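You operate a simulated robot arm through the tools that you are given. There is no shell and no other tool. Be economical: measure what you need, move in short steps, check, and stop when the job is done.

Carry out the task below with a simulated two-armed robot. There is one attempt and no reset: what you move stays moved.

JOB
Lift the cover panel off with both hands, brush the lint away and refit it.
Fine: both hands for the refit too; feeder A and conveyor are locked out and tried: keep them so; the brush goes back.

The check looks at the end state, three seconds after you hand in, the way a careful person would. Anything else that was tipped, shoved, dropped, spilled or broken makes it a failure. Lids that push on must go on centred and level and be pressed home; caps that screw on are set level and turned clockwise until they are tight.

ROBOT AND FRAMES
Two 7-joint arms with two-finger parallel grippers on one trunk, on a base that drives. Base frame: it is fixed to the floor where the robot stands at the start and does not move with it; the origin is under the middle of the robot, x ahead of it, y to its left, z up. Readings come in cm, degrees, newtons and seconds.
The left shoulder is at the start at [7, 16.3, 104.5], the right one opposite. With the tool pointing down near the work surface each hand reaches from about 38 to 88 cm from the robot's upright axis, wherever it stands, measured 20 degrees to its own side. Places, roughly: clear end of the cover [60, -40, 60]; lint [50, 20, 60]; panel's seat [50, 20, 70]; conveyor isolator [630, -70, 100]. Payload 3.43 kg a hand.
The tool frame of a hand sits at the grasp point between the pads (the TCP): z along the fingers, y along the line on which they close. The tips reach 3.4 cm beyond it. The gripper opens to 12.8 cm. The fingers are 2.4 cm wide and 1.2 cm thick; the gripper's body (4.8 by 13 cm) begins 9.6 cm behind the TCP.
Orientation is told as [roll, pitch, yaw] about the base's x, y, z axes, in that order, counted from this pose: with the fingers straight down and closing along the base's y, the tool's x points along the base's -x, its y along +y and its z along -z.

CONTROLS
- The arms move only by the tool apply_moves. It takes "left_increments", "right_increments" or both (then of equal length, played together; a hand with none holds still); each is text: rows parted by semicolons, each of 7 numbers parted by spaces: the gripper command, from -1 (shut) to 1 (fully open), values between in proportion, then the shift along the base's x, y, z in cm, then the turn, a rotation vector about the base's x, y, z in degrees. In form: gripper tx ty tz rx ry rz; .... A call has 1 to 20 rows; each row shifts and turns the commanded pose from where the row before left it. Rows are played at 5 a second. More than 5 cm and 8.6 degrees between two rows, or a gripper value outside its range, and nothing of the call is played. A pose out of reach is approached as far as the arm can. The call stops where the force on the tool passes 60 N (or 10 N more than at its start, if that is more) or the arm is blocked; 0.2 s more then pass. Each finger travels about 15.3 cm/s and halts on what it meets, pressing with about 21 N; the grip force reading is that of the motor and also rises with nothing between the fingers. The clock runs only during rows and for 0.2 s after the last one: add rows that do not move to give the fingers time. The reply holds the time, the measured pose of the TCP, the force on the tool along the base axes, the opening and the grip force, in the units named above and with some noise.
- Cameras (640 x 400 px; columns grow to the right, rows downward): "scene" is now at [12.19, 0.83, 126.86]; the picture's right is [-0.03, -1.00, 0.00], its down [-0.74, 0.02, -0.67] and it looks along [0.67, -0.02, -0.74] (base axes); focal length 218 px, centre (320, 200). "left" rides on the left gripper at [7.6, 1.1, -16] in its tool frame; the picture's right is [-0.15, 0.99, 0.00], its down [-0.88, -0.13, -0.46] and it looks along [-0.45, -0.07, 0.89] (tool axes); focal length 234 px, centre (320, 200). "right" rides on the right gripper at [7.6, -1.1, -16] in its tool frame; the picture's right is [0.15, 0.99, 0.00], its down [-0.88, 0.13, -0.46] and it looks along [-0.45, 0.07, 0.89] (tool axes); focal length 234 px, centre (320, 200). There is no depth. A picture from a camera that has moved, and an enlarged one, comes with that camera's place and axes in the base frame and with its lens. The place of the scene camera against the robot may be out by one fixed shift of up to 2.5 cm in any direction.
- get_image(camera): a new picture of that camera. The clock stands still meanwhile.
- slide_trunk(by): slides the trunk up (or, below 0, down) by that many cm; the arms and the scene camera ride with it, the base frame stays. It gives what a move gives, with no picture.
- drive_base(legs): drives the robot by 1 to 6 legs, each [ahead, left, turn to the left] in cm, cm and degrees, along the robot's own axes; the way and the turn of a leg run together, so that a leg with both is an arc; at most 150 cm and 180 degrees a leg. The arms and the cameras ride along, it lands a little off, and it stops where it bumps. It gives what a move gives.
- head_to(pan, tilt): turns the head with the scene camera to pan (to the left, within 86 degrees either way) and tilt (down, from -29 to 69), counted from straight ahead of the robot. It gives what a move gives.
- zoom(camera, box): a new picture of the part [left, top, right, bottom] of that camera's present view, enlarged. The clock stands still meanwhile.
- sign_off(): hands the job in; it is judged then, once.

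Work in short steps. Places have to be worked out from the pictures, the camera data and where the tool is seen: move nearer, look again, correct. Check each grasp and each placing, and mend what went wrong. You have 120 turns and 100 pictures in all, those below and enlarged ones among them. Open the grippers and draw the arms clear of the work before you hand the job in, unless the task says otherwise; then end with one line.

The tools are called after "Call:" as a command line: name --argument value ..., lists and objects as JSON in quotes. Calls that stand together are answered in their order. apply_moves: Moves the arms, as the interface text tells. Its arguments: {"type":"object","properties":{"left_increments":{"type":"string"},"right_increments":{"type":"string"}},"required":[]} The other tools are called the same way: slide_trunk (by) slides the trunk up or down; drive_base (legs) drives the base; head_to (pan, tilt) turns the head that bears the scene camera; get_image (camera) takes a picture; zoom (camera, box) takes an enlarged picture of a part of a camera's view; sign_off () hands the job in.

At the start:

```text
t: 0.0
left_tcp_pos: [53.97, 47.88, 95.82]
left_tool_rot: [-0.1, 0.0, 0.0]
left_ft_force: [-0.1, 0.1, 0.3]
left_gripper_width: 12.78
left_finger_force: 0.2
right_tcp_pos: [44.03, -2.47, 91.4]
right_tool_rot: [0.0, 0.0, 0.0]
right_ft_force: [0.2, -0.9, -0.6]
right_gripper_width: 12.79
right_finger_force: 0.0
trunk travel left (down, up): [-52.5, 41.5]
robot x, y, heading: [-0.31, -0.13, -0.1]
head pan, tilt: [-1.5, 47.6]
```

scene: 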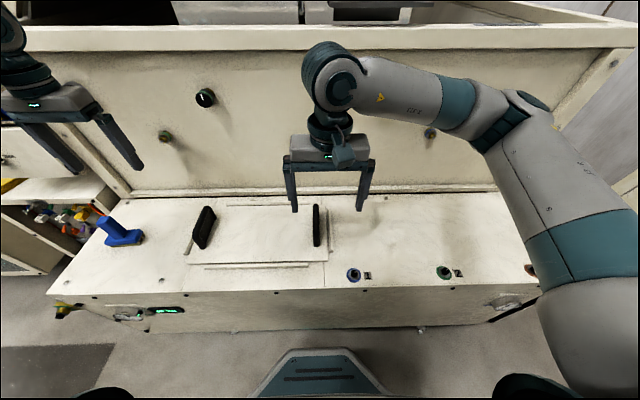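
right: 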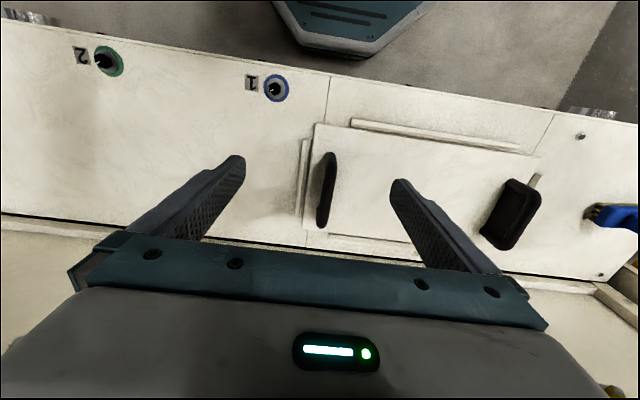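
left: 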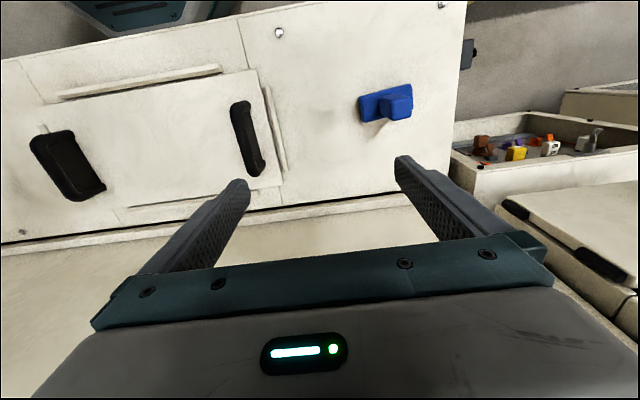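

The panel with two black handles, a blue brush and two keyed knobs are visible. I look closer at the panel and surroundings before touching anything.

Call:
zoom --camera "scene" --box '[160, 180, 360, 305]'

Call:
zoom --camera "scene" --box '[320, 180, 560, 330]'

Call:
zoom --camera "scene" --box '[0, 180, 240, 330]'

Call:
zoom --camera "scene" --box '[120, 60, 460, 200]'

```text
3.20 times, centred on (260, 242) of scene
camera zoom: at [12.19, 0.83, 126.86], right [-0.03, -1.0, 0.0], down [-0.74, 0.02, -0.67], along [0.67, -0.02, -0.74], focal length 697 px, centre (512, 64)
```

zoom: 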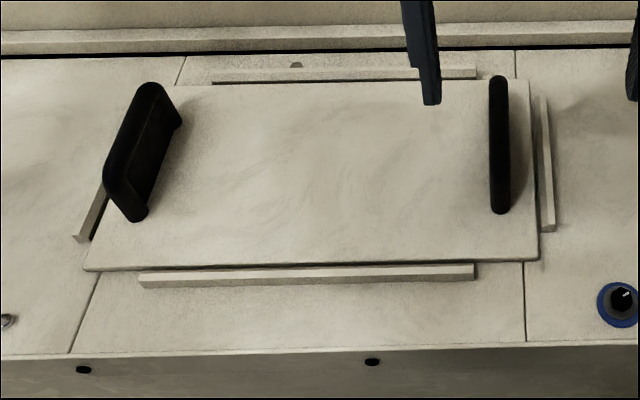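

```text
2.67 times, centred on (440, 255) of scene
camera zoom: at [12.19, 0.83, 126.86], right [-0.03, -1.0, 0.0], down [-0.74, 0.02, -0.67], along [0.67, -0.02, -0.74], focal length 580 px, centre (0, 53)
```

zoom: 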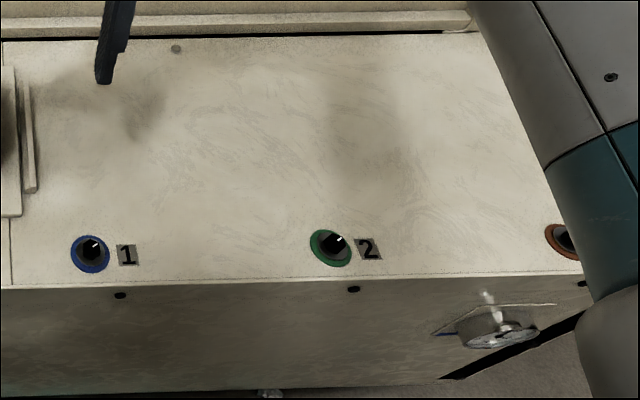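

```text
2.67 times, centred on (120, 255) of scene
camera zoom: at [12.19, 0.83, 126.86], right [-0.03, -1.0, 0.0], down [-0.74, 0.02, -0.67], along [0.67, -0.02, -0.74], focal length 580 px, centre (853, 53)
```

zoom: 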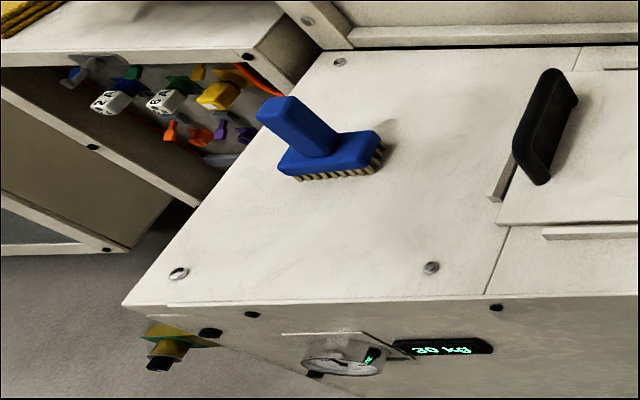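

```text
1.88 times, centred on (290, 130) of scene
camera zoom: at [12.19, 0.83, 126.86], right [-0.03, -1.0, 0.0], down [-0.74, 0.02, -0.67], along [0.67, -0.02, -0.74], focal length 410 px, centre (376, 332)
```

zoom: 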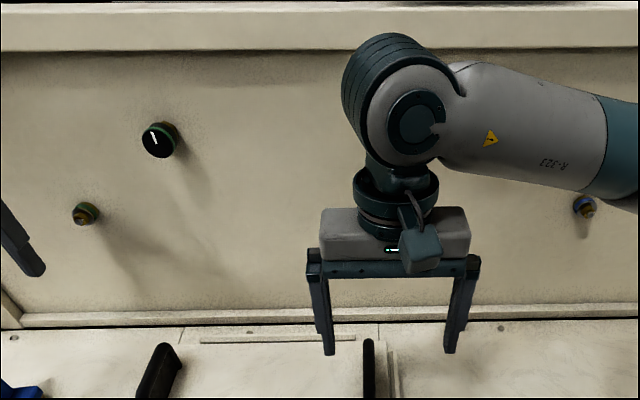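

A gauge with a display and a lock box are nearby; residual energy (pressure) may matter. I look closer at these.

Call:
zoom --camera "scene" --box '[100, 290, 200, 340]'

Call:
zoom --camera "scene" --box '[460, 270, 560, 330]'

Call:
head_to --pan 50 --tilt 35

Call:
get_image --camera "scene"

```text
6.40 times, centred on (150, 315) of scene
camera zoom: at [12.19, 0.83, 126.86], right [-0.03, -1.0, 0.0], down [-0.74, 0.02, -0.67], along [0.67, -0.02, -0.74], focal length 1393 px, centre (1408, -536)
```

zoom: 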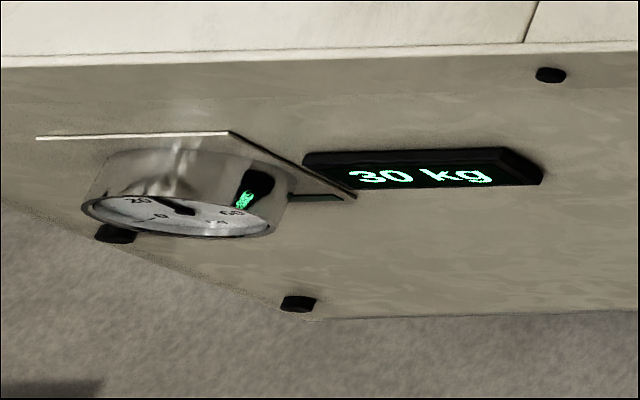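

```text
6.40 times, centred on (510, 300) of scene
camera zoom: at [12.19, 0.83, 126.86], right [-0.03, -1.0, 0.0], down [-0.74, 0.02, -0.67], along [0.67, -0.02, -0.74], focal length 1393 px, centre (-896, -440)
```

zoom: 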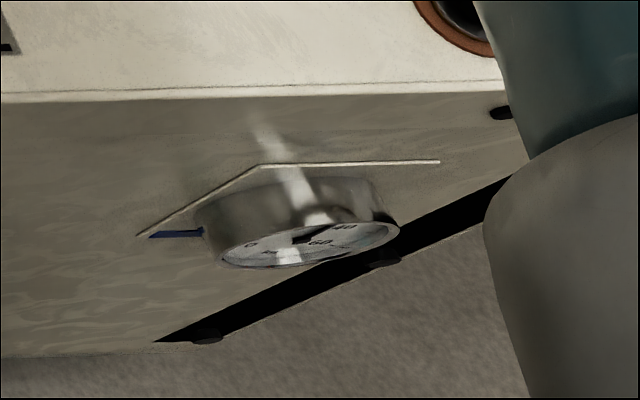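

```text
t: 1.2
left_tcp_pos: [53.9, 48.0, 95.81]
left_tool_rot: [-0.1, 0.0, 0.0]
left_ft_force: [-1.0, 0.3, 0.3]
left_gripper_width: 12.83
left_finger_force: 0.0
right_tcp_pos: [44.04, -2.52, 91.51]
right_tool_rot: [0.0, 0.0, 0.0]
right_ft_force: [0.3, 0.0, -0.2]
right_gripper_width: 12.81
right_finger_force: 0.0
trunk travel left (down, up): [-52.5, 41.5]
robot x, y, heading: [0.3, 0.31, 0.1]
head pan, tilt: [50.0, 35.0]
```

```text
90 pictures are left
camera scene: at [9.95, 7.77, 128.71], right [0.77, -0.64, 0.0], down [-0.37, -0.44, -0.82], along [0.53, 0.63, -0.57], focal length 218 px, centre (320, 200)
```

scene: 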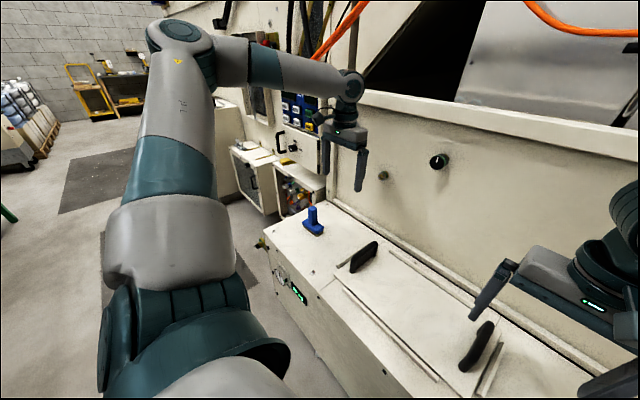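

There is an isolator/lockout board further left. I zoom in there.

Call:
zoom --camera "scene" --box '[230, 80, 350, 155]'

Call:
zoom --camera "scene" --box '[210, 130, 340, 215]'

Call:
head_to --pan 0 --tilt 5

Call:
get_image --camera "scene"

Call:
head_to --pan -50 --tilt 25

Call:
get_image --camera "scene"

```text
5.33 times, centred on (290, 118) of scene
camera zoom: at [9.95, 7.77, 128.71], right [0.77, -0.64, 0.0], down [-0.37, -0.44, -0.82], along [0.53, 0.63, -0.57], focal length 1161 px, centre (480, 640)
```

zoom: 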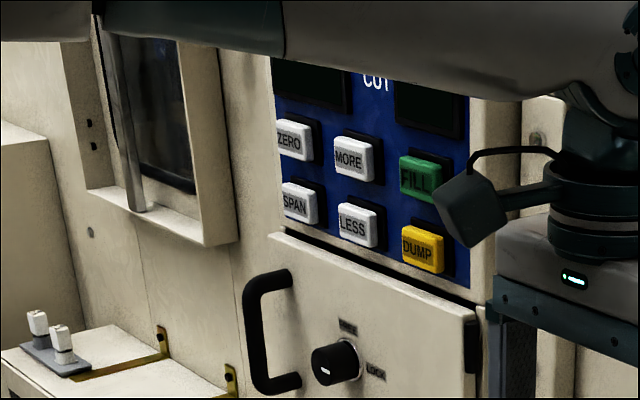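

```text
4.71 times, centred on (275, 172) of scene
camera zoom: at [9.95, 7.77, 128.71], right [0.77, -0.64, 0.0], down [-0.37, -0.44, -0.82], along [0.53, 0.63, -0.57], focal length 1024 px, centre (532, 329)
```

zoom: 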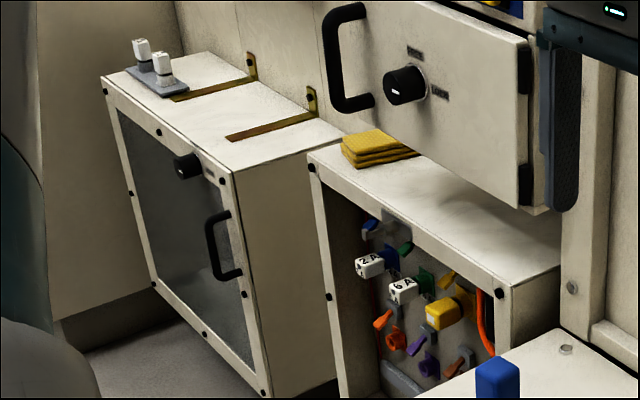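

```text
t: 2.4
left_tcp_pos: [53.92, 47.91, 95.88]
left_tool_rot: [-0.2, 0.1, 0.0]
left_ft_force: [-0.2, -0.4, -0.4]
left_gripper_width: 12.8
left_finger_force: 0.1
right_tcp_pos: [43.97, -2.54, 91.43]
right_tool_rot: [0.0, 0.0, 0.0]
right_ft_force: [-0.2, -0.2, 1.0]
right_gripper_width: 12.8
right_finger_force: 0.1
trunk travel left (down, up): [-52.5, 41.5]
robot x, y, heading: [-0.06, -0.03, -0.1]
head pan, tilt: [0.0, 5.0]
```

```text
87 pictures are left
camera scene: at [13.47, 1.04, 133.52], right [0.0, -1.0, 0.0], down [-0.09, 0.0, -1.0], along [1.0, 0.0, -0.09], focal length 218 px, centre (320, 200)
```

scene: 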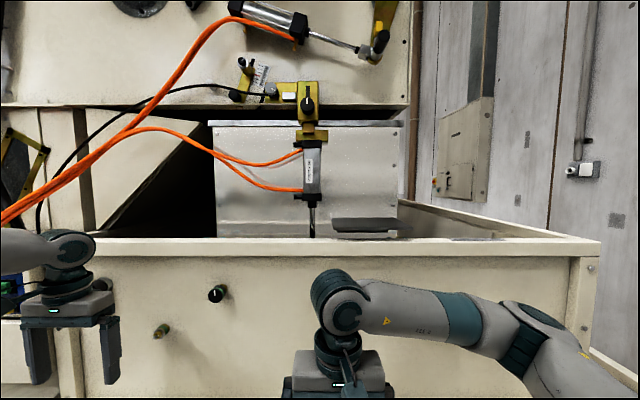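

```text
t: 3.6
left_tcp_pos: [54.02, 47.94, 95.88]
left_tool_rot: [-0.1, 0.0, 0.0]
left_ft_force: [-0.9, -0.5, 0.6]
left_gripper_width: 12.82
left_finger_force: 0.1
right_tcp_pos: [44.07, -2.53, 91.45]
right_tool_rot: [0.0, 0.0, -0.1]
right_ft_force: [-0.5, 0.1, 0.2]
right_gripper_width: 12.79
right_finger_force: 0.1
trunk travel left (down, up): [-52.5, 41.5]
robot x, y, heading: [0.03, 0.26, 0.3]
head pan, tilt: [-50.0, 25.0]
```

```text
86 pictures are left
camera scene: at [10.21, -6.02, 130.29], right [-0.77, -0.64, 0.0], down [-0.27, 0.32, -0.91], along [0.58, -0.69, -0.42], focal length 218 px, centre (320, 200)
```

scene: 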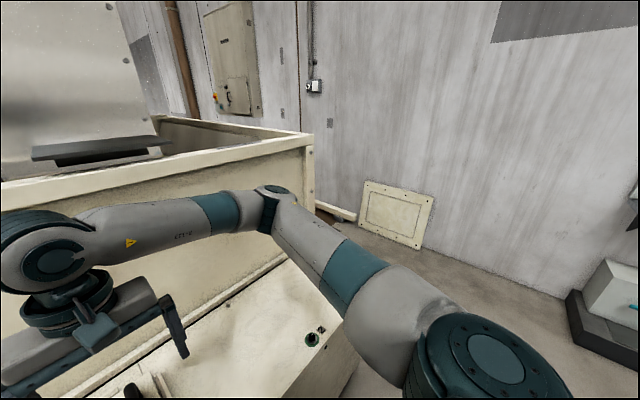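

I check the isolators on the far wall and the machine's air parts, view only.

Call:
zoom --camera "scene" --box '[190, 0, 340, 130]'

Call:
head_to --pan 0 --tilt 0

Call:
zoom --camera "scene" --box '[200, 0, 420, 240]'

Call:
head_to --pan 0 --tilt 60

Call:
get_image --camera "scene"

```text
3.08 times, centred on (265, 65) of scene
camera zoom: at [10.21, -6.02, 130.29], right [-0.77, -0.64, 0.0], down [-0.27, 0.32, -0.91], along [0.58, -0.69, -0.42], focal length 670 px, centre (489, 615)
```

zoom: 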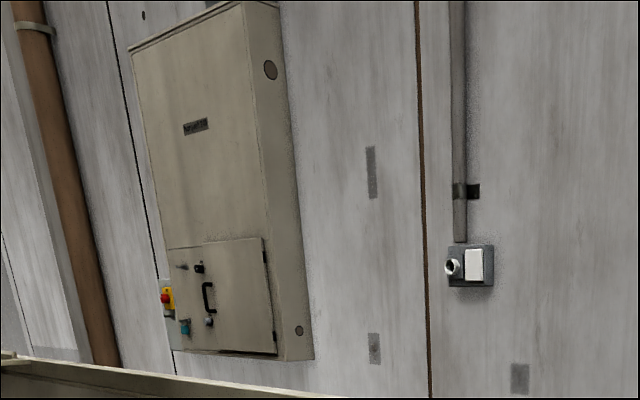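

```text
t: 4.7
left_tcp_pos: [53.96, 47.96, 95.85]
left_tool_rot: [-0.1, 0.0, -0.1]
left_ft_force: [0.1, 0.0, -0.1]
left_gripper_width: 12.83
left_finger_force: 0.1
right_tcp_pos: [44.08, -2.62, 91.33]
right_tool_rot: [0.0, 0.0, 0.0]
right_ft_force: [1.0, -0.1, -0.5]
right_gripper_width: 12.8
right_finger_force: 0.0
trunk travel left (down, up): [-52.5, 41.5]
robot x, y, heading: [0.41, -0.24, -0.1]
head pan, tilt: [0.0, 0.0]
```

```text
1.67 times, centred on (310, 120) of scene
camera zoom: at [13.28, 1.02, 134.32], right [0.0, -1.0, 0.0], down [0.0, 0.0, -1.0], along [1.0, 0.0, 0.0], focal length 363 px, centre (337, 333)
```

zoom: 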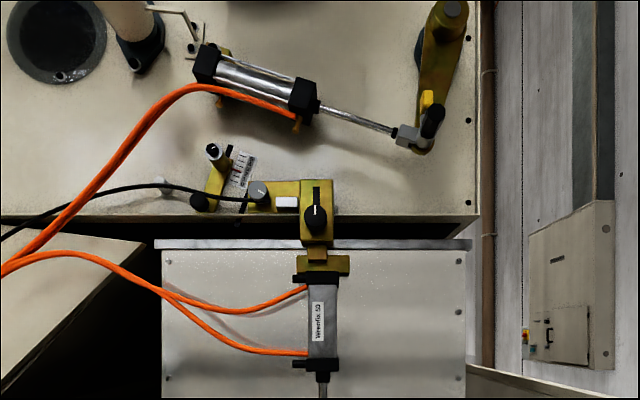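

```text
t: 6.0
left_tcp_pos: [53.91, 47.91, 95.72]
left_tool_rot: [-0.1, 0.0, 0.1]
left_ft_force: [-0.9, -0.1, 0.6]
left_gripper_width: 12.79
left_finger_force: 0.1
right_tcp_pos: [44.0, -2.52, 91.44]
right_tool_rot: [0.0, 0.1, -0.1]
right_ft_force: [-0.1, 0.1, 0.7]
right_gripper_width: 12.83
right_finger_force: 0.1
trunk travel left (down, up): [-52.5, 41.5]
robot x, y, heading: [-0.12, -0.24, 0.1]
head pan, tilt: [0.0, 60.0]
```

```text
83 pictures are left
camera scene: at [10.95, 1.03, 125.28], right [0.0, -1.0, 0.0], down [-0.87, 0.0, -0.5], along [0.5, 0.0, -0.87], focal length 218 px, centre (320, 200)
```

scene: 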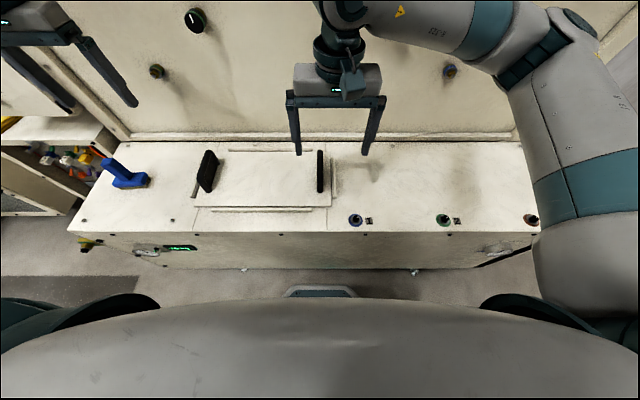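

The isolations are as told and I leave them alone. Handles appear at about (53, 37) and (53, 1), brush at (53, 62). I bring the left hand inward, then will drive left to centre on the panel.

Call:
apply_moves --left_increments "1 0 -4.5 0 0 0 0; 1 0 -4.5 0 0 0 0; 1 0 -4.5 0 0 0 0; 1 0 -4.5 0 0 0 0; 1 0 0 0 0 0 0" --right_increments "1 1.8 -3.5 0 0 0 0; 1 1.8 -3.5 0 0 0 0; 1 1.8 -3.5 0 0 0 0; 1 1.8 -3 0 0 0 0; 1 1.8 0 0 0 0 0"

Call:
drive_base --legs '[[0, 18, 0]]'

Call:
get_image --camera "left"

Call:
get_image --camera "right"

Call:
get_image --camera "scene"

```text
t: 7.2
left_tcp_pos: [53.75, 30.1, 95.6]
left_tool_rot: [-0.1, 0.1, 0.0]
left_ft_force: [-0.6, 0.9, -0.6]
left_gripper_width: 12.79
left_finger_force: 0.0
right_tcp_pos: [53.01, -15.91, 91.42]
right_tool_rot: [-0.1, 0.0, 0.0]
right_ft_force: [-0.6, 0.6, 0.3]
right_gripper_width: 12.79
right_finger_force: 0.0
trunk travel left (down, up): [-52.5, 41.5]
robot x, y, heading: [-0.15, -0.01, 0.1]
head pan, tilt: [0.0, 60.0]
```

```text
t: 8.8
left_tcp_pos: [53.71, 48.04, 95.68]
left_tool_rot: [-0.1, 0.0, 0.1]
left_ft_force: [0.5, 0.4, 0.3]
left_gripper_width: 12.82
left_finger_force: 0.0
right_tcp_pos: [52.99, 1.89, 91.43]
right_tool_rot: [-0.1, 0.1, 0.1]
right_ft_force: [-0.1, 0.2, 0.9]
right_gripper_width: 12.78
right_finger_force: 0.0
trunk travel left (down, up): [-52.5, 41.5]
robot x, y, heading: [0.16, 17.52, 0.0]
head pan, tilt: [0.0, 60.0]
```

```text
82 pictures are left
camera left: at [46.08, 49.02, 111.71], right [0.14, 0.99, 0.0], down [0.88, -0.13, 0.46], along [0.45, -0.07, -0.89], focal length 234 px, centre (320, 200)
```

left: 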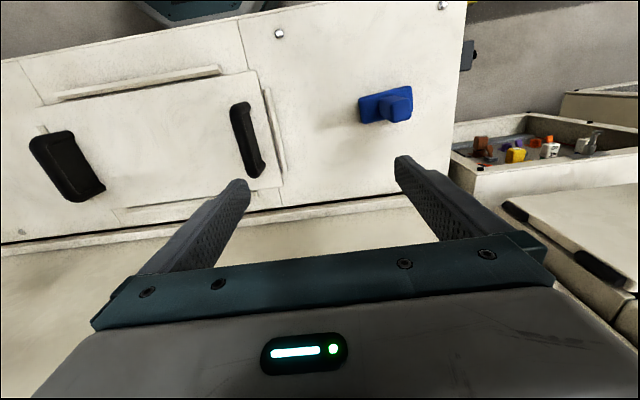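

```text
81 pictures are left
camera right: at [45.34, 0.88, 107.36], right [-0.15, 0.99, 0.0], down [0.88, 0.13, 0.46], along [0.45, 0.07, -0.89], focal length 234 px, centre (320, 200)
```

right: 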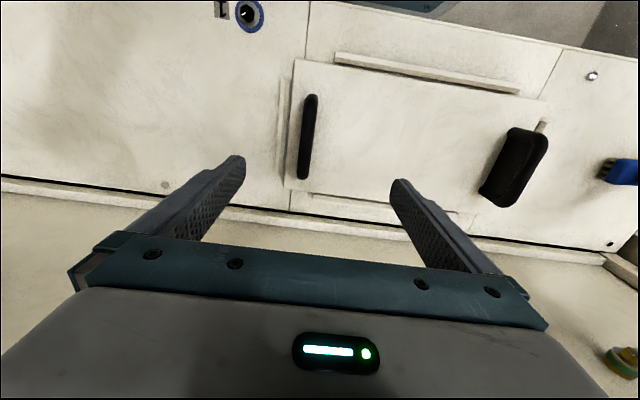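

```text
80 pictures are left
camera scene: at [10.92, 19.05, 125.28], right [0.0, -1.0, 0.0], down [-0.87, 0.0, -0.5], along [0.5, 0.0, -0.87], focal length 218 px, centre (320, 200)
```

scene: 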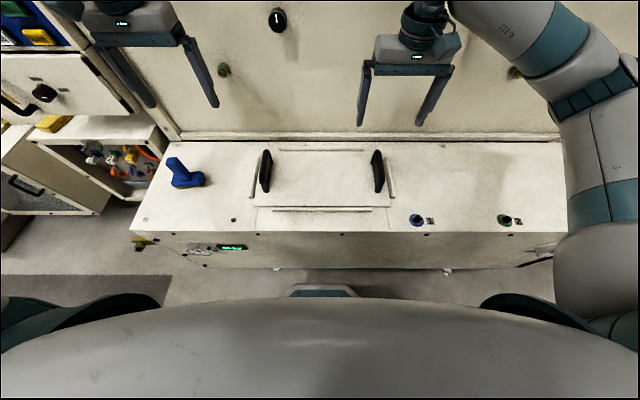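

Estimated handle centres: left about (53.5, 35.5), right about (53.5, 0.5). I bring both open hands above them at z 82 and re-measure.

Call:
apply_moves --left_increments "1 0 -4.2 0 0 0 0; 1 0 -4.2 -3 0 0 0; 1 0 -4.1 -3.7 0 0 0; 1 0 0 -3.5 0 0 0; 1 0 0 -3.5 0 0 0; 1 0 0 0 0 0 0" --right_increments "1 0 -0.4 0 0 0 0; 1 0.2 -0.5 -2 0 0 0; 1 0.3 -0.5 -2.4 0 0 0; 1 0 0 -2.5 0 0 0; 1 0 0 -2.5 0 0 0; 1 0 0 0 0 0 0"

Call:
get_image --camera "left"

Call:
get_image --camera "right"

Call:
get_image --camera "scene"

```text
refused: row 2 steps farther than a row can; nothing moved
```

```text
79 pictures are left
camera left: at [46.08, 49.02, 111.71], right [0.14, 0.99, 0.0], down [0.88, -0.13, 0.46], along [0.45, -0.07, -0.89], focal length 234 px, centre (320, 200)
```

left: 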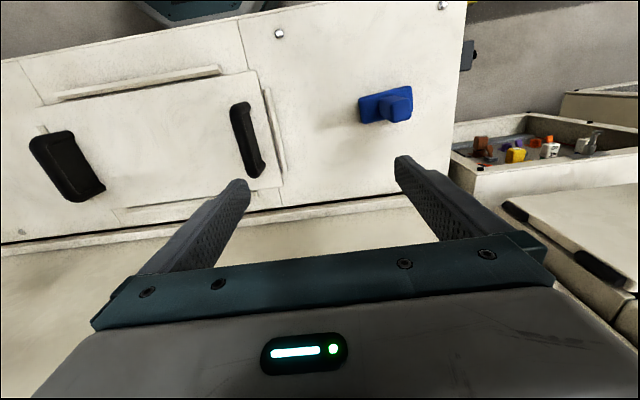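

```text
78 pictures are left
camera right: at [45.34, 0.88, 107.36], right [-0.15, 0.99, 0.0], down [0.88, 0.13, 0.46], along [0.45, 0.07, -0.89], focal length 234 px, centre (320, 200)
```

right: 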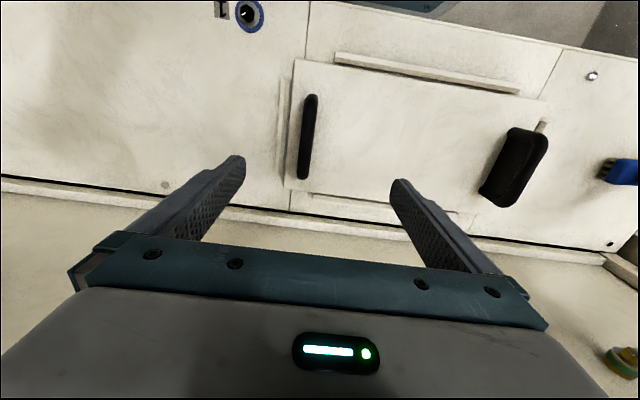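

```text
77 pictures are left
camera scene: at [10.92, 19.05, 125.28], right [0.0, -1.0, 0.0], down [-0.87, 0.0, -0.5], along [0.5, 0.0, -0.87], focal length 218 px, centre (320, 200)
```

scene: 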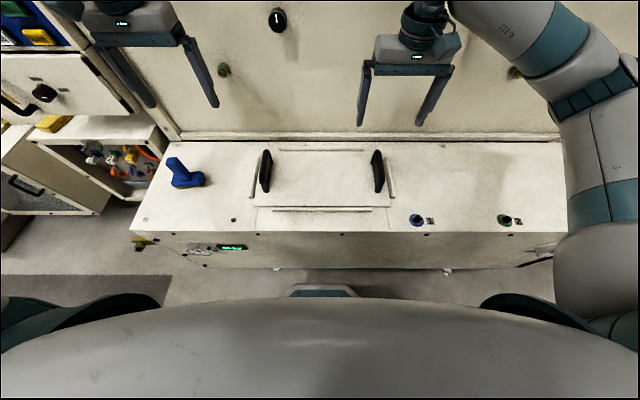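

A row was too long; I resend with shorter steps.

Call:
apply_moves --left_increments "1 0 -4.2 0 0 0 0; 1 0 -4.2 0 0 0 0; 1 0 -4.1 -2.5 0 0 0; 1 0 0 -4 0 0 0; 1 0 0 -4 0 0 0; 1 0 0 -3.2 0 0 0; 1 0 0 0 0 0 0" --right_increments "1 0 -0.4 0 0 0 0; 1 0.2 -0.5 -2 0 0 0; 1 0.3 -0.5 -2.4 0 0 0; 1 0 0 -2.5 0 0 0; 1 0 0 -2.5 0 0 0; 1 0 0 0 0 0 0; 1 0 0 0 0 0 0"

```text
t: 10.3
left_tcp_pos: [53.56, 35.48, 82.0]
left_tool_rot: [-0.1, -0.1, 0.0]
left_ft_force: [-0.6, 0.0, 0.2]
left_gripper_width: 12.79
left_finger_force: 0.1
right_tcp_pos: [53.39, 0.64, 82.13]
right_tool_rot: [0.1, 0.0, 0.2]
right_ft_force: [-0.7, 0.6, 1.0]
right_gripper_width: 12.77
right_finger_force: 0.0
trunk travel left (down, up): [-52.5, 41.5]
robot x, y, heading: [0.07, 17.66, 0.2]
head pan, tilt: [0.0, 60.0]
```

I look through both wrist cameras from here.

Call:
get_image --camera "left"

Call:
get_image --camera "right"

Call:
zoom --camera "scene" --box '[220, 100, 420, 225]'

```text
76 pictures are left
camera left: at [45.97, 36.51, 97.99], right [0.14, 0.99, 0.0], down [0.88, -0.13, 0.46], along [0.45, -0.07, -0.89], focal length 234 px, centre (320, 200)
```

left: 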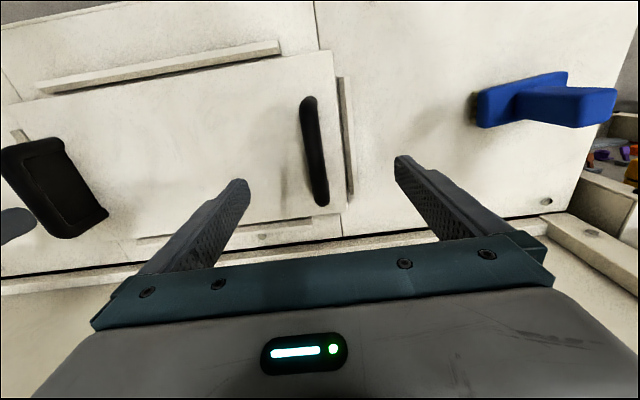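

```text
75 pictures are left
camera right: at [45.69, -0.49, 98.11], right [-0.15, 0.99, 0.0], down [0.88, 0.13, 0.46], along [0.45, 0.07, -0.89], focal length 234 px, centre (320, 200)
```

right: 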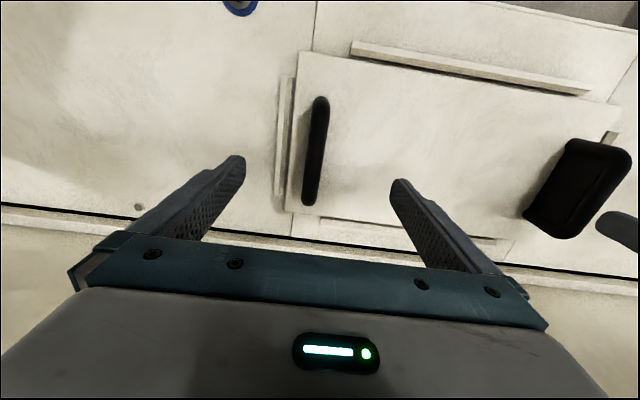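

```text
3.20 times, centred on (320, 162) of scene
camera zoom: at [10.89, 18.94, 125.28], right [0.0, -1.0, 0.0], down [-0.87, 0.0, -0.5], along [0.5, 0.0, -0.87], focal length 697 px, centre (320, 320)
```

zoom: 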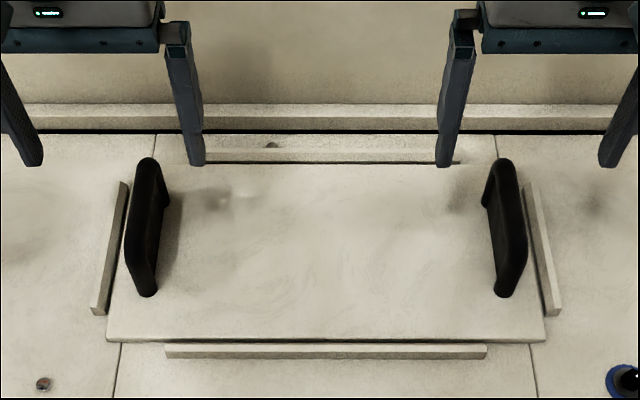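

Triangulating: bar tops near z 70, centres about left (54.3, 34.6) and right (54.3, 0.1). I centre and lower both to TCP z 72, then check.

Call:
apply_moves --left_increments "1 0.8 -0.9 -1 0 0 0; 1 0 0 -3 0 0 0; 1 0 0 -3 0 0 0; 1 0 0 -3 0 0 0; 1 0 0 0 0 0 0" --right_increments "1 0.9 -0.5 -1 0 0 0; 1 0 0 -3 0 0 0; 1 0 0 -3 0 0 0; 1 0 0 -3 0 0 0; 1 0 0 0 0 0 0"

Call:
get_image --camera "left"

Call:
get_image --camera "right"

Call:
zoom --camera "scene" --box '[220, 100, 420, 225]'

```text
t: 11.6
left_tcp_pos: [52.88, 38.01, 74.08]
left_tool_rot: [-0.2, 0.0, 0.1]
left_ft_force: [-1.3, 1.3, -0.9]
left_gripper_width: 12.79
left_finger_force: 0.0
left hand out of reach, approached as far as the arm can: row 2, 3, 4
right_tcp_pos: [54.38, -0.09, 72.05]
right_tool_rot: [0.1, 0.1, 0.1]
right_ft_force: [-1.1, -0.1, 0.2]
right_gripper_width: 12.8
right_finger_force: 0.1
trunk travel left (down, up): [-52.5, 41.5]
robot x, y, heading: [-0.02, 17.92, 0.1]
head pan, tilt: [0.0, 60.0]
```

```text
73 pictures are left
camera left: at [45.26, 39.07, 90.24], right [0.14, 0.99, 0.0], down [0.88, -0.13, 0.46], along [0.45, -0.07, -0.89], focal length 234 px, centre (320, 200)
```

left: 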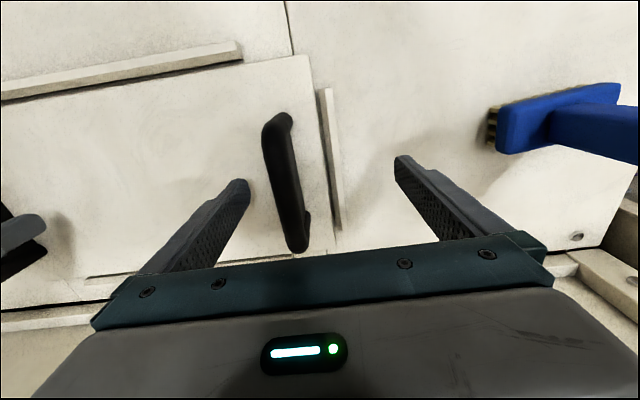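

```text
72 pictures are left
camera right: at [46.67, -1.14, 87.89], right [-0.15, 0.99, 0.0], down [0.88, 0.13, 0.46], along [0.45, 0.07, -0.89], focal length 234 px, centre (320, 200)
```

right: 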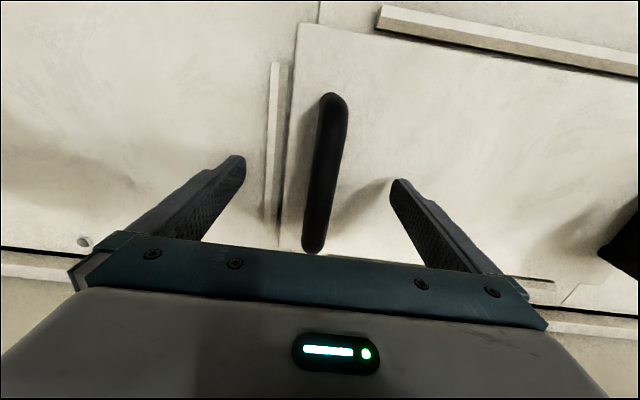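

```text
3.20 times, centred on (320, 162) of scene
camera zoom: at [10.91, 18.97, 125.28], right [0.0, -1.0, 0.0], down [-0.87, 0.0, -0.5], along [0.5, 0.0, -0.87], focal length 697 px, centre (320, 320)
```

zoom: 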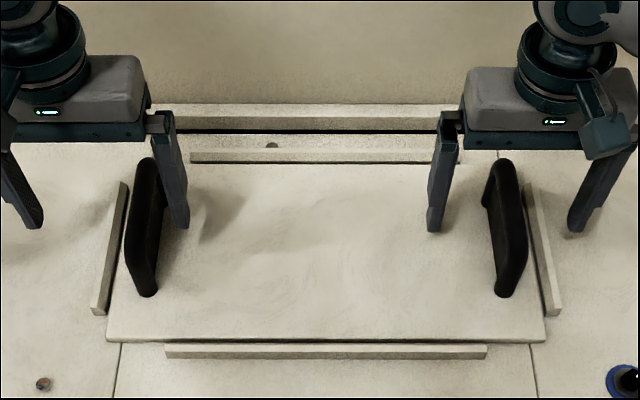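

The left arm hit a limit low relative to its shoulder. I raise both hands 12 cm back up, then will lower the trunk instead so the arms keep a good posture.

Call:
apply_moves --left_increments "1 0 0 4 0 0 0; 1 0 0 4 0 0 0; 1 0 0 4 0 0 0; 1 0 0 0 0 0 0; 1 0 0 0 0 0 0" --right_increments "1 0 0 4 0 0 0; 1 0 0 4 0 0 0; 1 0 0 4 0 0 0; 1 0 0 0 0 0 0; 1 0 0 0 0 0 0"

```text
t: 12.8
left_tcp_pos: [52.85, 37.83, 86.65]
left_tool_rot: [0.0, -0.1, 0.1]
left_ft_force: [0.2, 1.2, 0.2]
left_gripper_width: 12.8
left_finger_force: 0.1
right_tcp_pos: [54.32, -0.01, 83.93]
right_tool_rot: [0.0, 0.0, 0.1]
right_ft_force: [-0.1, 0.7, -0.2]
right_gripper_width: 12.8
right_finger_force: 0.1
trunk travel left (down, up): [-52.5, 41.5]
robot x, y, heading: [-0.05, 17.99, 0.4]
head pan, tilt: [0.0, 60.0]
```

Poses are clean again. I recentre the left hand over its handle at z 84, level with the right.

Call:
apply_moves --left_increments "1 0.7 -1.6 -1 0 0 0; 1 0.7 -1.7 -1.6 0 0 0; 1 0 0 0 0 0 0; 1 0 0 0 0 0 0"

Call:
slide_trunk --by -12

Call:
get_image --camera "left"

Call:
get_image --camera "right"

```text
t: 13.8
left_tcp_pos: [54.46, 34.57, 83.81]
left_tool_rot: [-0.1, 0.0, 0.2]
left_ft_force: [-0.9, 0.0, -0.6]
left_gripper_width: 12.8
left_finger_force: 0.1
right_tcp_pos: [54.34, -0.04, 83.98]
right_tool_rot: [0.0, 0.0, 0.2]
right_ft_force: [0.5, -0.7, -0.8]
right_gripper_width: 12.83
right_finger_force: 0.1
trunk travel left (down, up): [-52.5, 41.5]
robot x, y, heading: [-0.19, 18.12, 0.1]
head pan, tilt: [0.0, 60.0]
```

```text
t: 15.2
left_tcp_pos: [54.49, 34.66, 71.88]
left_tool_rot: [-0.1, -0.1, 0.1]
left_ft_force: [-0.1, -1.0, -0.5]
left_gripper_width: 12.8
left_finger_force: 0.1
right_tcp_pos: [54.34, -0.01, 71.95]
right_tool_rot: [0.1, 0.0, 0.0]
right_ft_force: [0.2, -0.7, 0.4]
right_gripper_width: 12.82
right_finger_force: 0.0
trunk travel left (down, up): [-40.5, 53.5]
robot x, y, heading: [0.08, 17.85, 0.4]
head pan, tilt: [0.0, 60.0]
```

```text
70 pictures are left
camera left: at [46.83, 35.51, 87.9], right [0.14, 0.99, 0.0], down [0.88, -0.13, 0.46], along [0.45, -0.07, -0.89], focal length 234 px, centre (320, 200)
```

left: 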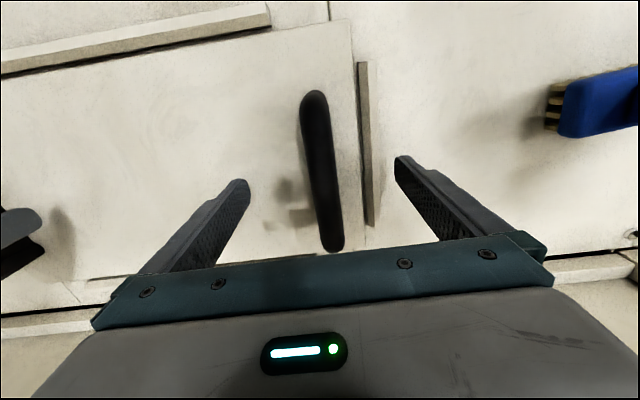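

```text
69 pictures are left
camera right: at [46.65, -1.09, 87.97], right [-0.15, 0.99, 0.0], down [0.88, 0.13, 0.46], along [0.45, 0.07, -0.89], focal length 234 px, centre (320, 200)
```

right: 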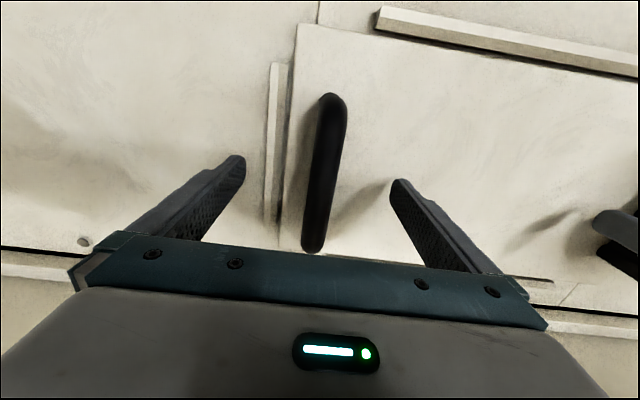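

Both hands straddle their bars well. Guide strips sit just outboard, so I first part-close to about 4.5 cm, then lower 2 cm.

Call:
apply_moves --left_increments "-0.3 0 0 0 0 0 0; -0.3 0 0 0 0 0 0; -0.3 0 0 -1 0 0 0; -0.3 0 0 -1 0 0 0; -0.3 0 0 0 0 0 0" --right_increments "-0.3 0 0 0 0 0 0; -0.3 0 0 0 0 0 0; -0.3 0 0 -1 0 0 0; -0.3 0 0 -1 0 0 0; -0.3 0 0 0 0 0 0"

Call:
get_image --camera "left"

Call:
get_image --camera "right"

Call:
zoom --camera "scene" --box '[220, 100, 420, 225]'

```text
t: 16.4
left_tcp_pos: [54.36, 34.54, 69.89]
left_tool_rot: [-0.1, -0.1, 0.0]
left_ft_force: [-0.1, 0.8, -1.1]
left_gripper_width: 4.47
left_finger_force: 0.3
right_tcp_pos: [54.34, 0.09, 69.93]
right_tool_rot: [0.2, 0.0, 0.1]
right_ft_force: [-0.5, -0.5, 0.3]
right_gripper_width: 4.46
right_finger_force: 0.2
trunk travel left (down, up): [-40.5, 53.5]
robot x, y, heading: [-0.05, 17.96, 0.3]
head pan, tilt: [0.0, 60.0]
```

```text
68 pictures are left
camera left: at [46.82, 35.5, 85.91], right [0.14, 0.99, 0.0], down [0.88, -0.13, 0.46], along [0.45, -0.07, -0.89], focal length 234 px, centre (320, 200)
```

left: 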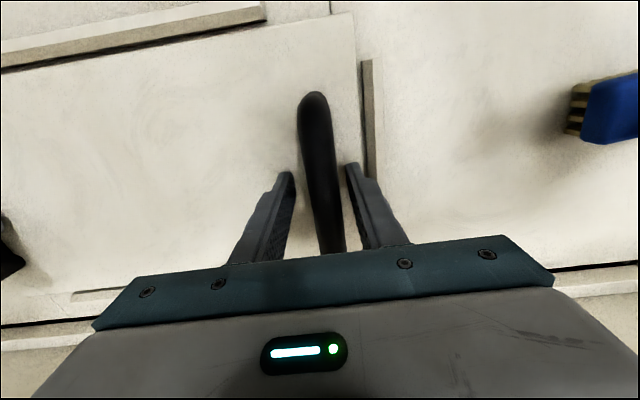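

```text
67 pictures are left
camera right: at [46.61, -1.06, 85.91], right [-0.15, 0.99, 0.0], down [0.88, 0.13, 0.46], along [0.45, 0.07, -0.89], focal length 234 px, centre (320, 200)
```

right: 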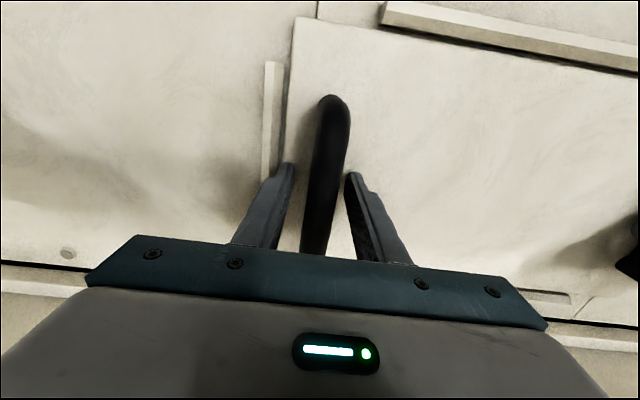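

```text
3.20 times, centred on (320, 162) of scene
camera zoom: at [10.91, 18.97, 113.28], right [0.0, -1.0, 0.0], down [-0.87, 0.0, -0.5], along [0.5, 0.0, -0.87], focal length 697 px, centre (320, 320)
```

zoom: 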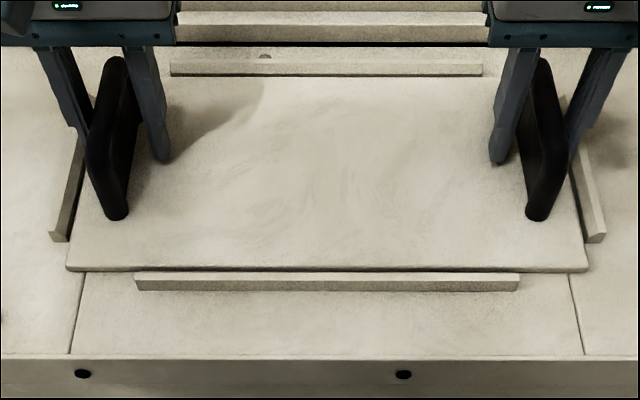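

Both bars are between the fingers. I lower 1 cm more and close gently on both.

Call:
apply_moves --left_increments "-0.3 0 0 -1 0 0 0; -0.3 0 0 0 0 0 0; -1 0 0 0 0 0 0; -1 0 0 0 0 0 0; -1 0 0 0 0 0 0" --right_increments "-0.3 0 0 -1 0 0 0; -0.3 0 0 0 0 0 0; -1 0 0 0 0 0 0; -1 0 0 0 0 0 0; -1 0 0 0 0 0 0"

```text
t: 17.5
left_tcp_pos: [54.24, 34.94, 69.32]
left_tool_rot: [-0.1, -0.6, 0.4]
left_ft_force: [-5.8, 6.0, 20.9]
left_gripper_width: 1.97
left_finger_force: 21.0
right_tcp_pos: [54.23, 0.05, 69.38]
right_tool_rot: [0.0, -0.3, 0.1]
right_ft_force: [-4.4, -3.8, 18.7]
right_gripper_width: 1.98
right_finger_force: 21.0
trunk travel left (down, up): [-40.5, 53.5]
robot x, y, heading: [-0.11, 17.92, 0.2]
head pan, tilt: [0.0, 60.0]
stopped in row 5 (left hand): the force on the tool passed its limit (the readings are from after the stop); the commanded pose is now the measured one
```

Both hold a 2 cm bar, tips just touching the panel top (seated reference z ≈ 69.35). I lift 2 cm together and check.

Call:
apply_moves --left_increments "-1 0 0 0.5 0 0 0; -1 0 0 0.5 0 0 0; -1 0 0 0.5 0 0 0; -1 0 0 0.5 0 0 0; -1 0 0 0 0 0 0; -1 0 0 0 0 0 0" --right_increments "-1 0 0 0.5 0 0 0; -1 0 0 0.5 0 0 0; -1 0 0 0.5 0 0 0; -1 0 0 0.5 0 0 0; -1 0 0 0 0 0 0; -1 0 0 0 0 0 0"

Call:
get_image --camera "scene"

```text
t: 18.9
left_tcp_pos: [54.44, 34.93, 71.07]
left_tool_rot: [-0.1, -0.4, 0.4]
left_ft_force: [2.4, -4.3, -0.5]
left_gripper_width: 1.97
left_finger_force: 20.9
right_tcp_pos: [54.48, -0.08, 71.09]
right_tool_rot: [0.0, 0.0, 0.0]
right_ft_force: [-0.5, 3.0, 2.5]
right_gripper_width: 1.98
right_finger_force: 21.1
trunk travel left (down, up): [-40.5, 53.5]
robot x, y, heading: [0.17, 18.17, 0.2]
head pan, tilt: [0.0, 60.0]
```

```text
65 pictures are left
camera scene: at [10.96, 19.0, 113.28], right [0.0, -1.0, 0.0], down [-0.87, 0.0, -0.5], along [0.5, 0.0, -0.87], focal length 218 px, centre (320, 200)
```

scene: 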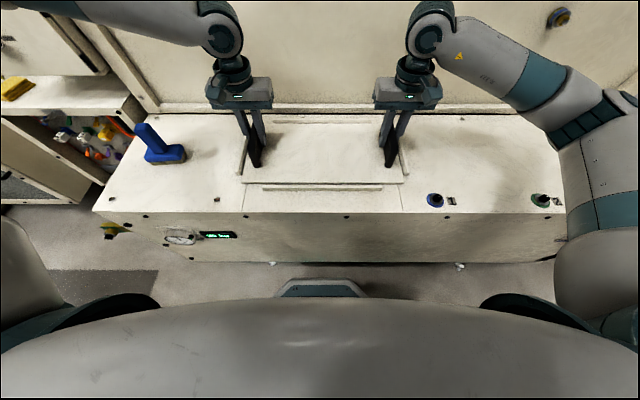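

Forces don't clearly show the weight; I zoom to see whether the panel came up.

Call:
zoom --camera "scene" --box '[210, 90, 430, 230]'

Call:
get_image --camera "right"

```text
2.86 times, centred on (320, 160) of scene
camera zoom: at [10.96, 19.0, 113.28], right [0.0, -1.0, 0.0], down [-0.87, 0.0, -0.5], along [0.5, 0.0, -0.87], focal length 622 px, centre (320, 314)
```

zoom: 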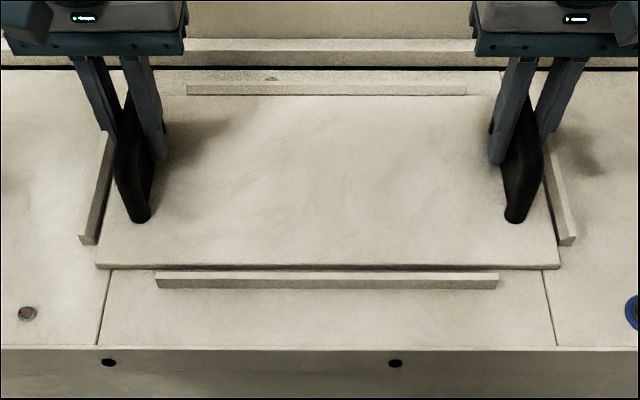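

```text
63 pictures are left
camera right: at [46.74, -1.11, 87.08], right [-0.15, 0.99, 0.0], down [0.88, 0.13, 0.46], along [0.45, 0.07, -0.89], focal length 234 px, centre (320, 200)
```

right: 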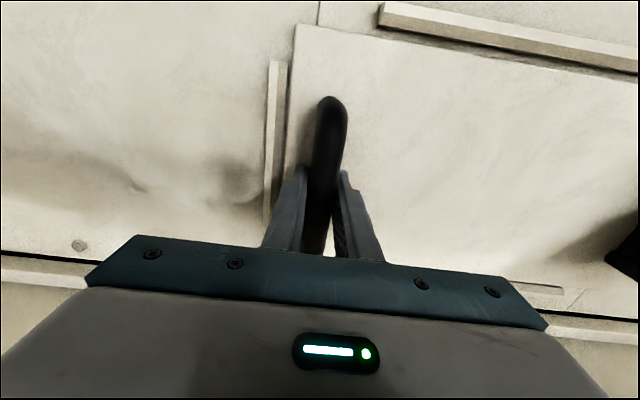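

The panel did not rise; the fingers slid up the bars. I regrip lower (just above the panel) and lift in a tiny step to read the force.

Call:
apply_moves --left_increments "-0.4 0 0 0 0 0 0; -0.4 0 -0.3 -0.8 0 0.4 -0.4; -0.4 0 0 -0.7 0 0 0; -1 0 0 0 0 0 0; -1 0 0 0 0 0 0; -1 0 0 0 0 0 0; -1 0 0 0.2 0 0 0; -1 0 0 0.2 0 0 0; -1 0 0 0 0 0 0" --right_increments "-0.4 0 0 0 0 0 0; -0.4 0 0.1 -0.8 0 0 0; -0.4 0 0 -0.7 0 0 0; -1 0 0 0 0 0 0; -1 0 0 0 0 0 0; -1 0 0 0 0 0 0; -1 0 0 0.2 0 0 0; -1 0 0 0.2 0 0 0; -1 0 0 0 0 0 0"

```text
t: 20.9
left_tcp_pos: [54.64, 34.79, 69.85]
left_tool_rot: [0.3, 0.2, 0.1]
left_ft_force: [0.2, 33.9, -6.2]
left_gripper_width: 1.97
left_finger_force: 21.1
right_tcp_pos: [54.48, -0.26, 69.86]
right_tool_rot: [-0.2, 0.1, -0.1]
right_ft_force: [-3.9, -34.0, -6.2]
right_gripper_width: 1.98
right_finger_force: 21.1
trunk travel left (down, up): [-40.5, 53.5]
robot x, y, heading: [0.06, 17.59, 0.4]
head pan, tilt: [0.0, 60.0]
```

The hands squeeze inward (±34 N) and are starting to carry load. I relax the y positions to the bars' true spacing (35.0 cm), then lift slowly.

Call:
apply_moves --left_increments "-1 0 0.3 0 0 0 0; -1 0 0 0 0 0 0; -1 0 0 0 0 0 0" --right_increments "-1 0 -0.3 0 0 0 0; -1 0 0 0 0 0 0; -1 0 0 0 0 0 0"

Call:
apply_moves --left_increments "-1 0 0 0.2 0 0 0; -1 0 0 0.2 0 0 0; -1 0 0 0 0 0 0; -1 0 0 0 0 0 0" --right_increments "-1 0 0 0.2 0 0 0; -1 0 0 0.2 0 0 0; -1 0 0 0 0 0 0; -1 0 0 0 0 0 0"

Call:
apply_moves --left_increments "-1 0 0 0.2 0 0 0; -1 0 0 0.2 0 0 0; -1 0 0 0 0 0 0; -1 0 0 0 0 0 0" --right_increments "-1 0 0 0.2 0 0 0; -1 0 0 0.2 0 0 0; -1 0 0 0 0 0 0; -1 0 0 0 0 0 0"

Call:
zoom --camera "scene" --box '[210, 90, 430, 230]'

```text
t: 21.7
left_tcp_pos: [54.69, 34.84, 70.0]
left_tool_rot: [-0.2, 0.0, -0.2]
left_ft_force: [-0.2, -4.4, -5.7]
left_gripper_width: 1.98
left_finger_force: 20.8
right_tcp_pos: [54.54, -0.16, 69.96]
right_tool_rot: [0.1, 0.0, 0.2]
right_ft_force: [0.6, 3.7, -5.5]
right_gripper_width: 1.98
right_finger_force: 21.2
trunk travel left (down, up): [-40.5, 53.5]
robot x, y, heading: [0.04, 18.01, 0.4]
head pan, tilt: [0.0, 60.0]
```

```text
t: 22.7
left_tcp_pos: [54.66, 34.83, 70.44]
left_tool_rot: [-0.1, 0.0, -0.2]
left_ft_force: [-0.5, -22.1, -5.0]
left_gripper_width: 1.98
left_finger_force: 21.1
right_tcp_pos: [54.46, -0.26, 70.27]
right_tool_rot: [0.0, 0.0, 0.1]
right_ft_force: [-0.2, 21.9, -6.1]
right_gripper_width: 1.99
right_finger_force: 20.9
trunk travel left (down, up): [-40.5, 53.5]
robot x, y, heading: [-0.18, 17.54, -0.0]
head pan, tilt: [0.0, 60.0]
```

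```text
t: 23.7
left_tcp_pos: [54.49, 34.71, 70.77]
left_tool_rot: [-0.1, 0.0, -0.2]
left_ft_force: [-0.7, -34.7, -6.5]
left_gripper_width: 2.01
left_finger_force: 20.6
right_tcp_pos: [54.33, -0.15, 70.71]
right_tool_rot: [0.0, 0.1, 0.1]
right_ft_force: [-0.3, 36.7, -4.9]
right_gripper_width: 2.01
right_finger_force: 20.6
trunk travel left (down, up): [-40.5, 53.5]
robot x, y, heading: [0.0, 17.74, 0.3]
head pan, tilt: [0.0, 60.0]
```

```text
2.86 times, centred on (320, 160) of scene
camera zoom: at [11.03, 19.01, 113.27], right [0.0, -1.0, 0.0], down [-0.87, 0.0, -0.5], along [0.5, 0.0, -0.87], focal length 622 px, centre (320, 314)
```

zoom: 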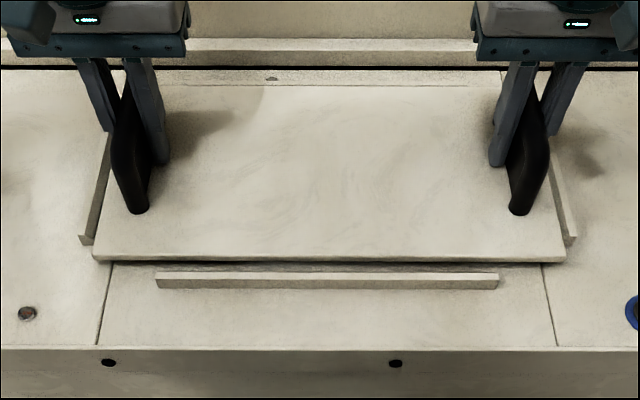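

The panel is now up, about 6 N per hand. Sideways tension is ±35 N; I relieve it by moving the hands 0.25 cm together each, then continue lifting.

Call:
apply_moves --left_increments "-1 0 -0.25 0 0 0 0; -1 0 0 0 0 0 0; -1 0 0 0 0 0 0" --right_increments "-1 0 0.25 0 0 0 0; -1 0 0 0 0 0 0; -1 0 0 0 0 0 0"

Call:
apply_moves --left_increments "-1 0 0 0.3 0 0 0; -1 0 0 0.3 0 0 0; -1 0 0 0.3 0 0 0; -1 0 0 0.3 0 0 0; -1 0 0 0 0 0 0; -1 0 0 0 0 0 0" --right_increments "-1 0 0 0.3 0 0 0; -1 0 0 0.3 0 0 0; -1 0 0 0.3 0 0 0; -1 0 0 0.3 0 0 0; -1 0 0 0 0 0 0; -1 0 0 0 0 0 0"

```text
t: 24.5
left_tcp_pos: [54.64, 34.76, 70.61]
left_tool_rot: [0.1, 0.1, 0.1]
left_ft_force: [1.8, -5.3, -6.1]
left_gripper_width: 2.0
left_finger_force: 20.4
right_tcp_pos: [54.58, -0.29, 70.59]
right_tool_rot: [-0.2, 0.0, -0.2]
right_ft_force: [-0.4, 4.8, -6.2]
right_gripper_width: 1.99
right_finger_force: 20.8
trunk travel left (down, up): [-40.5, 53.5]
robot x, y, heading: [-0.16, 18.14, 0.2]
head pan, tilt: [0.0, 60.0]
```

```text
t: 25.9
left_tcp_pos: [54.58, 34.84, 71.93]
left_tool_rot: [0.2, 0.1, 0.0]
left_ft_force: [1.1, 29.1, -5.4]
left_gripper_width: 2.0
left_finger_force: 21.6
right_tcp_pos: [54.44, -0.25, 71.98]
right_tool_rot: [-0.2, -0.1, -0.2]
right_ft_force: [-1.0, -29.7, -4.6]
right_gripper_width: 1.97
right_finger_force: 20.9
trunk travel left (down, up): [-40.5, 53.5]
robot x, y, heading: [0.0, 18.18, 0.3]
head pan, tilt: [0.0, 60.0]
```

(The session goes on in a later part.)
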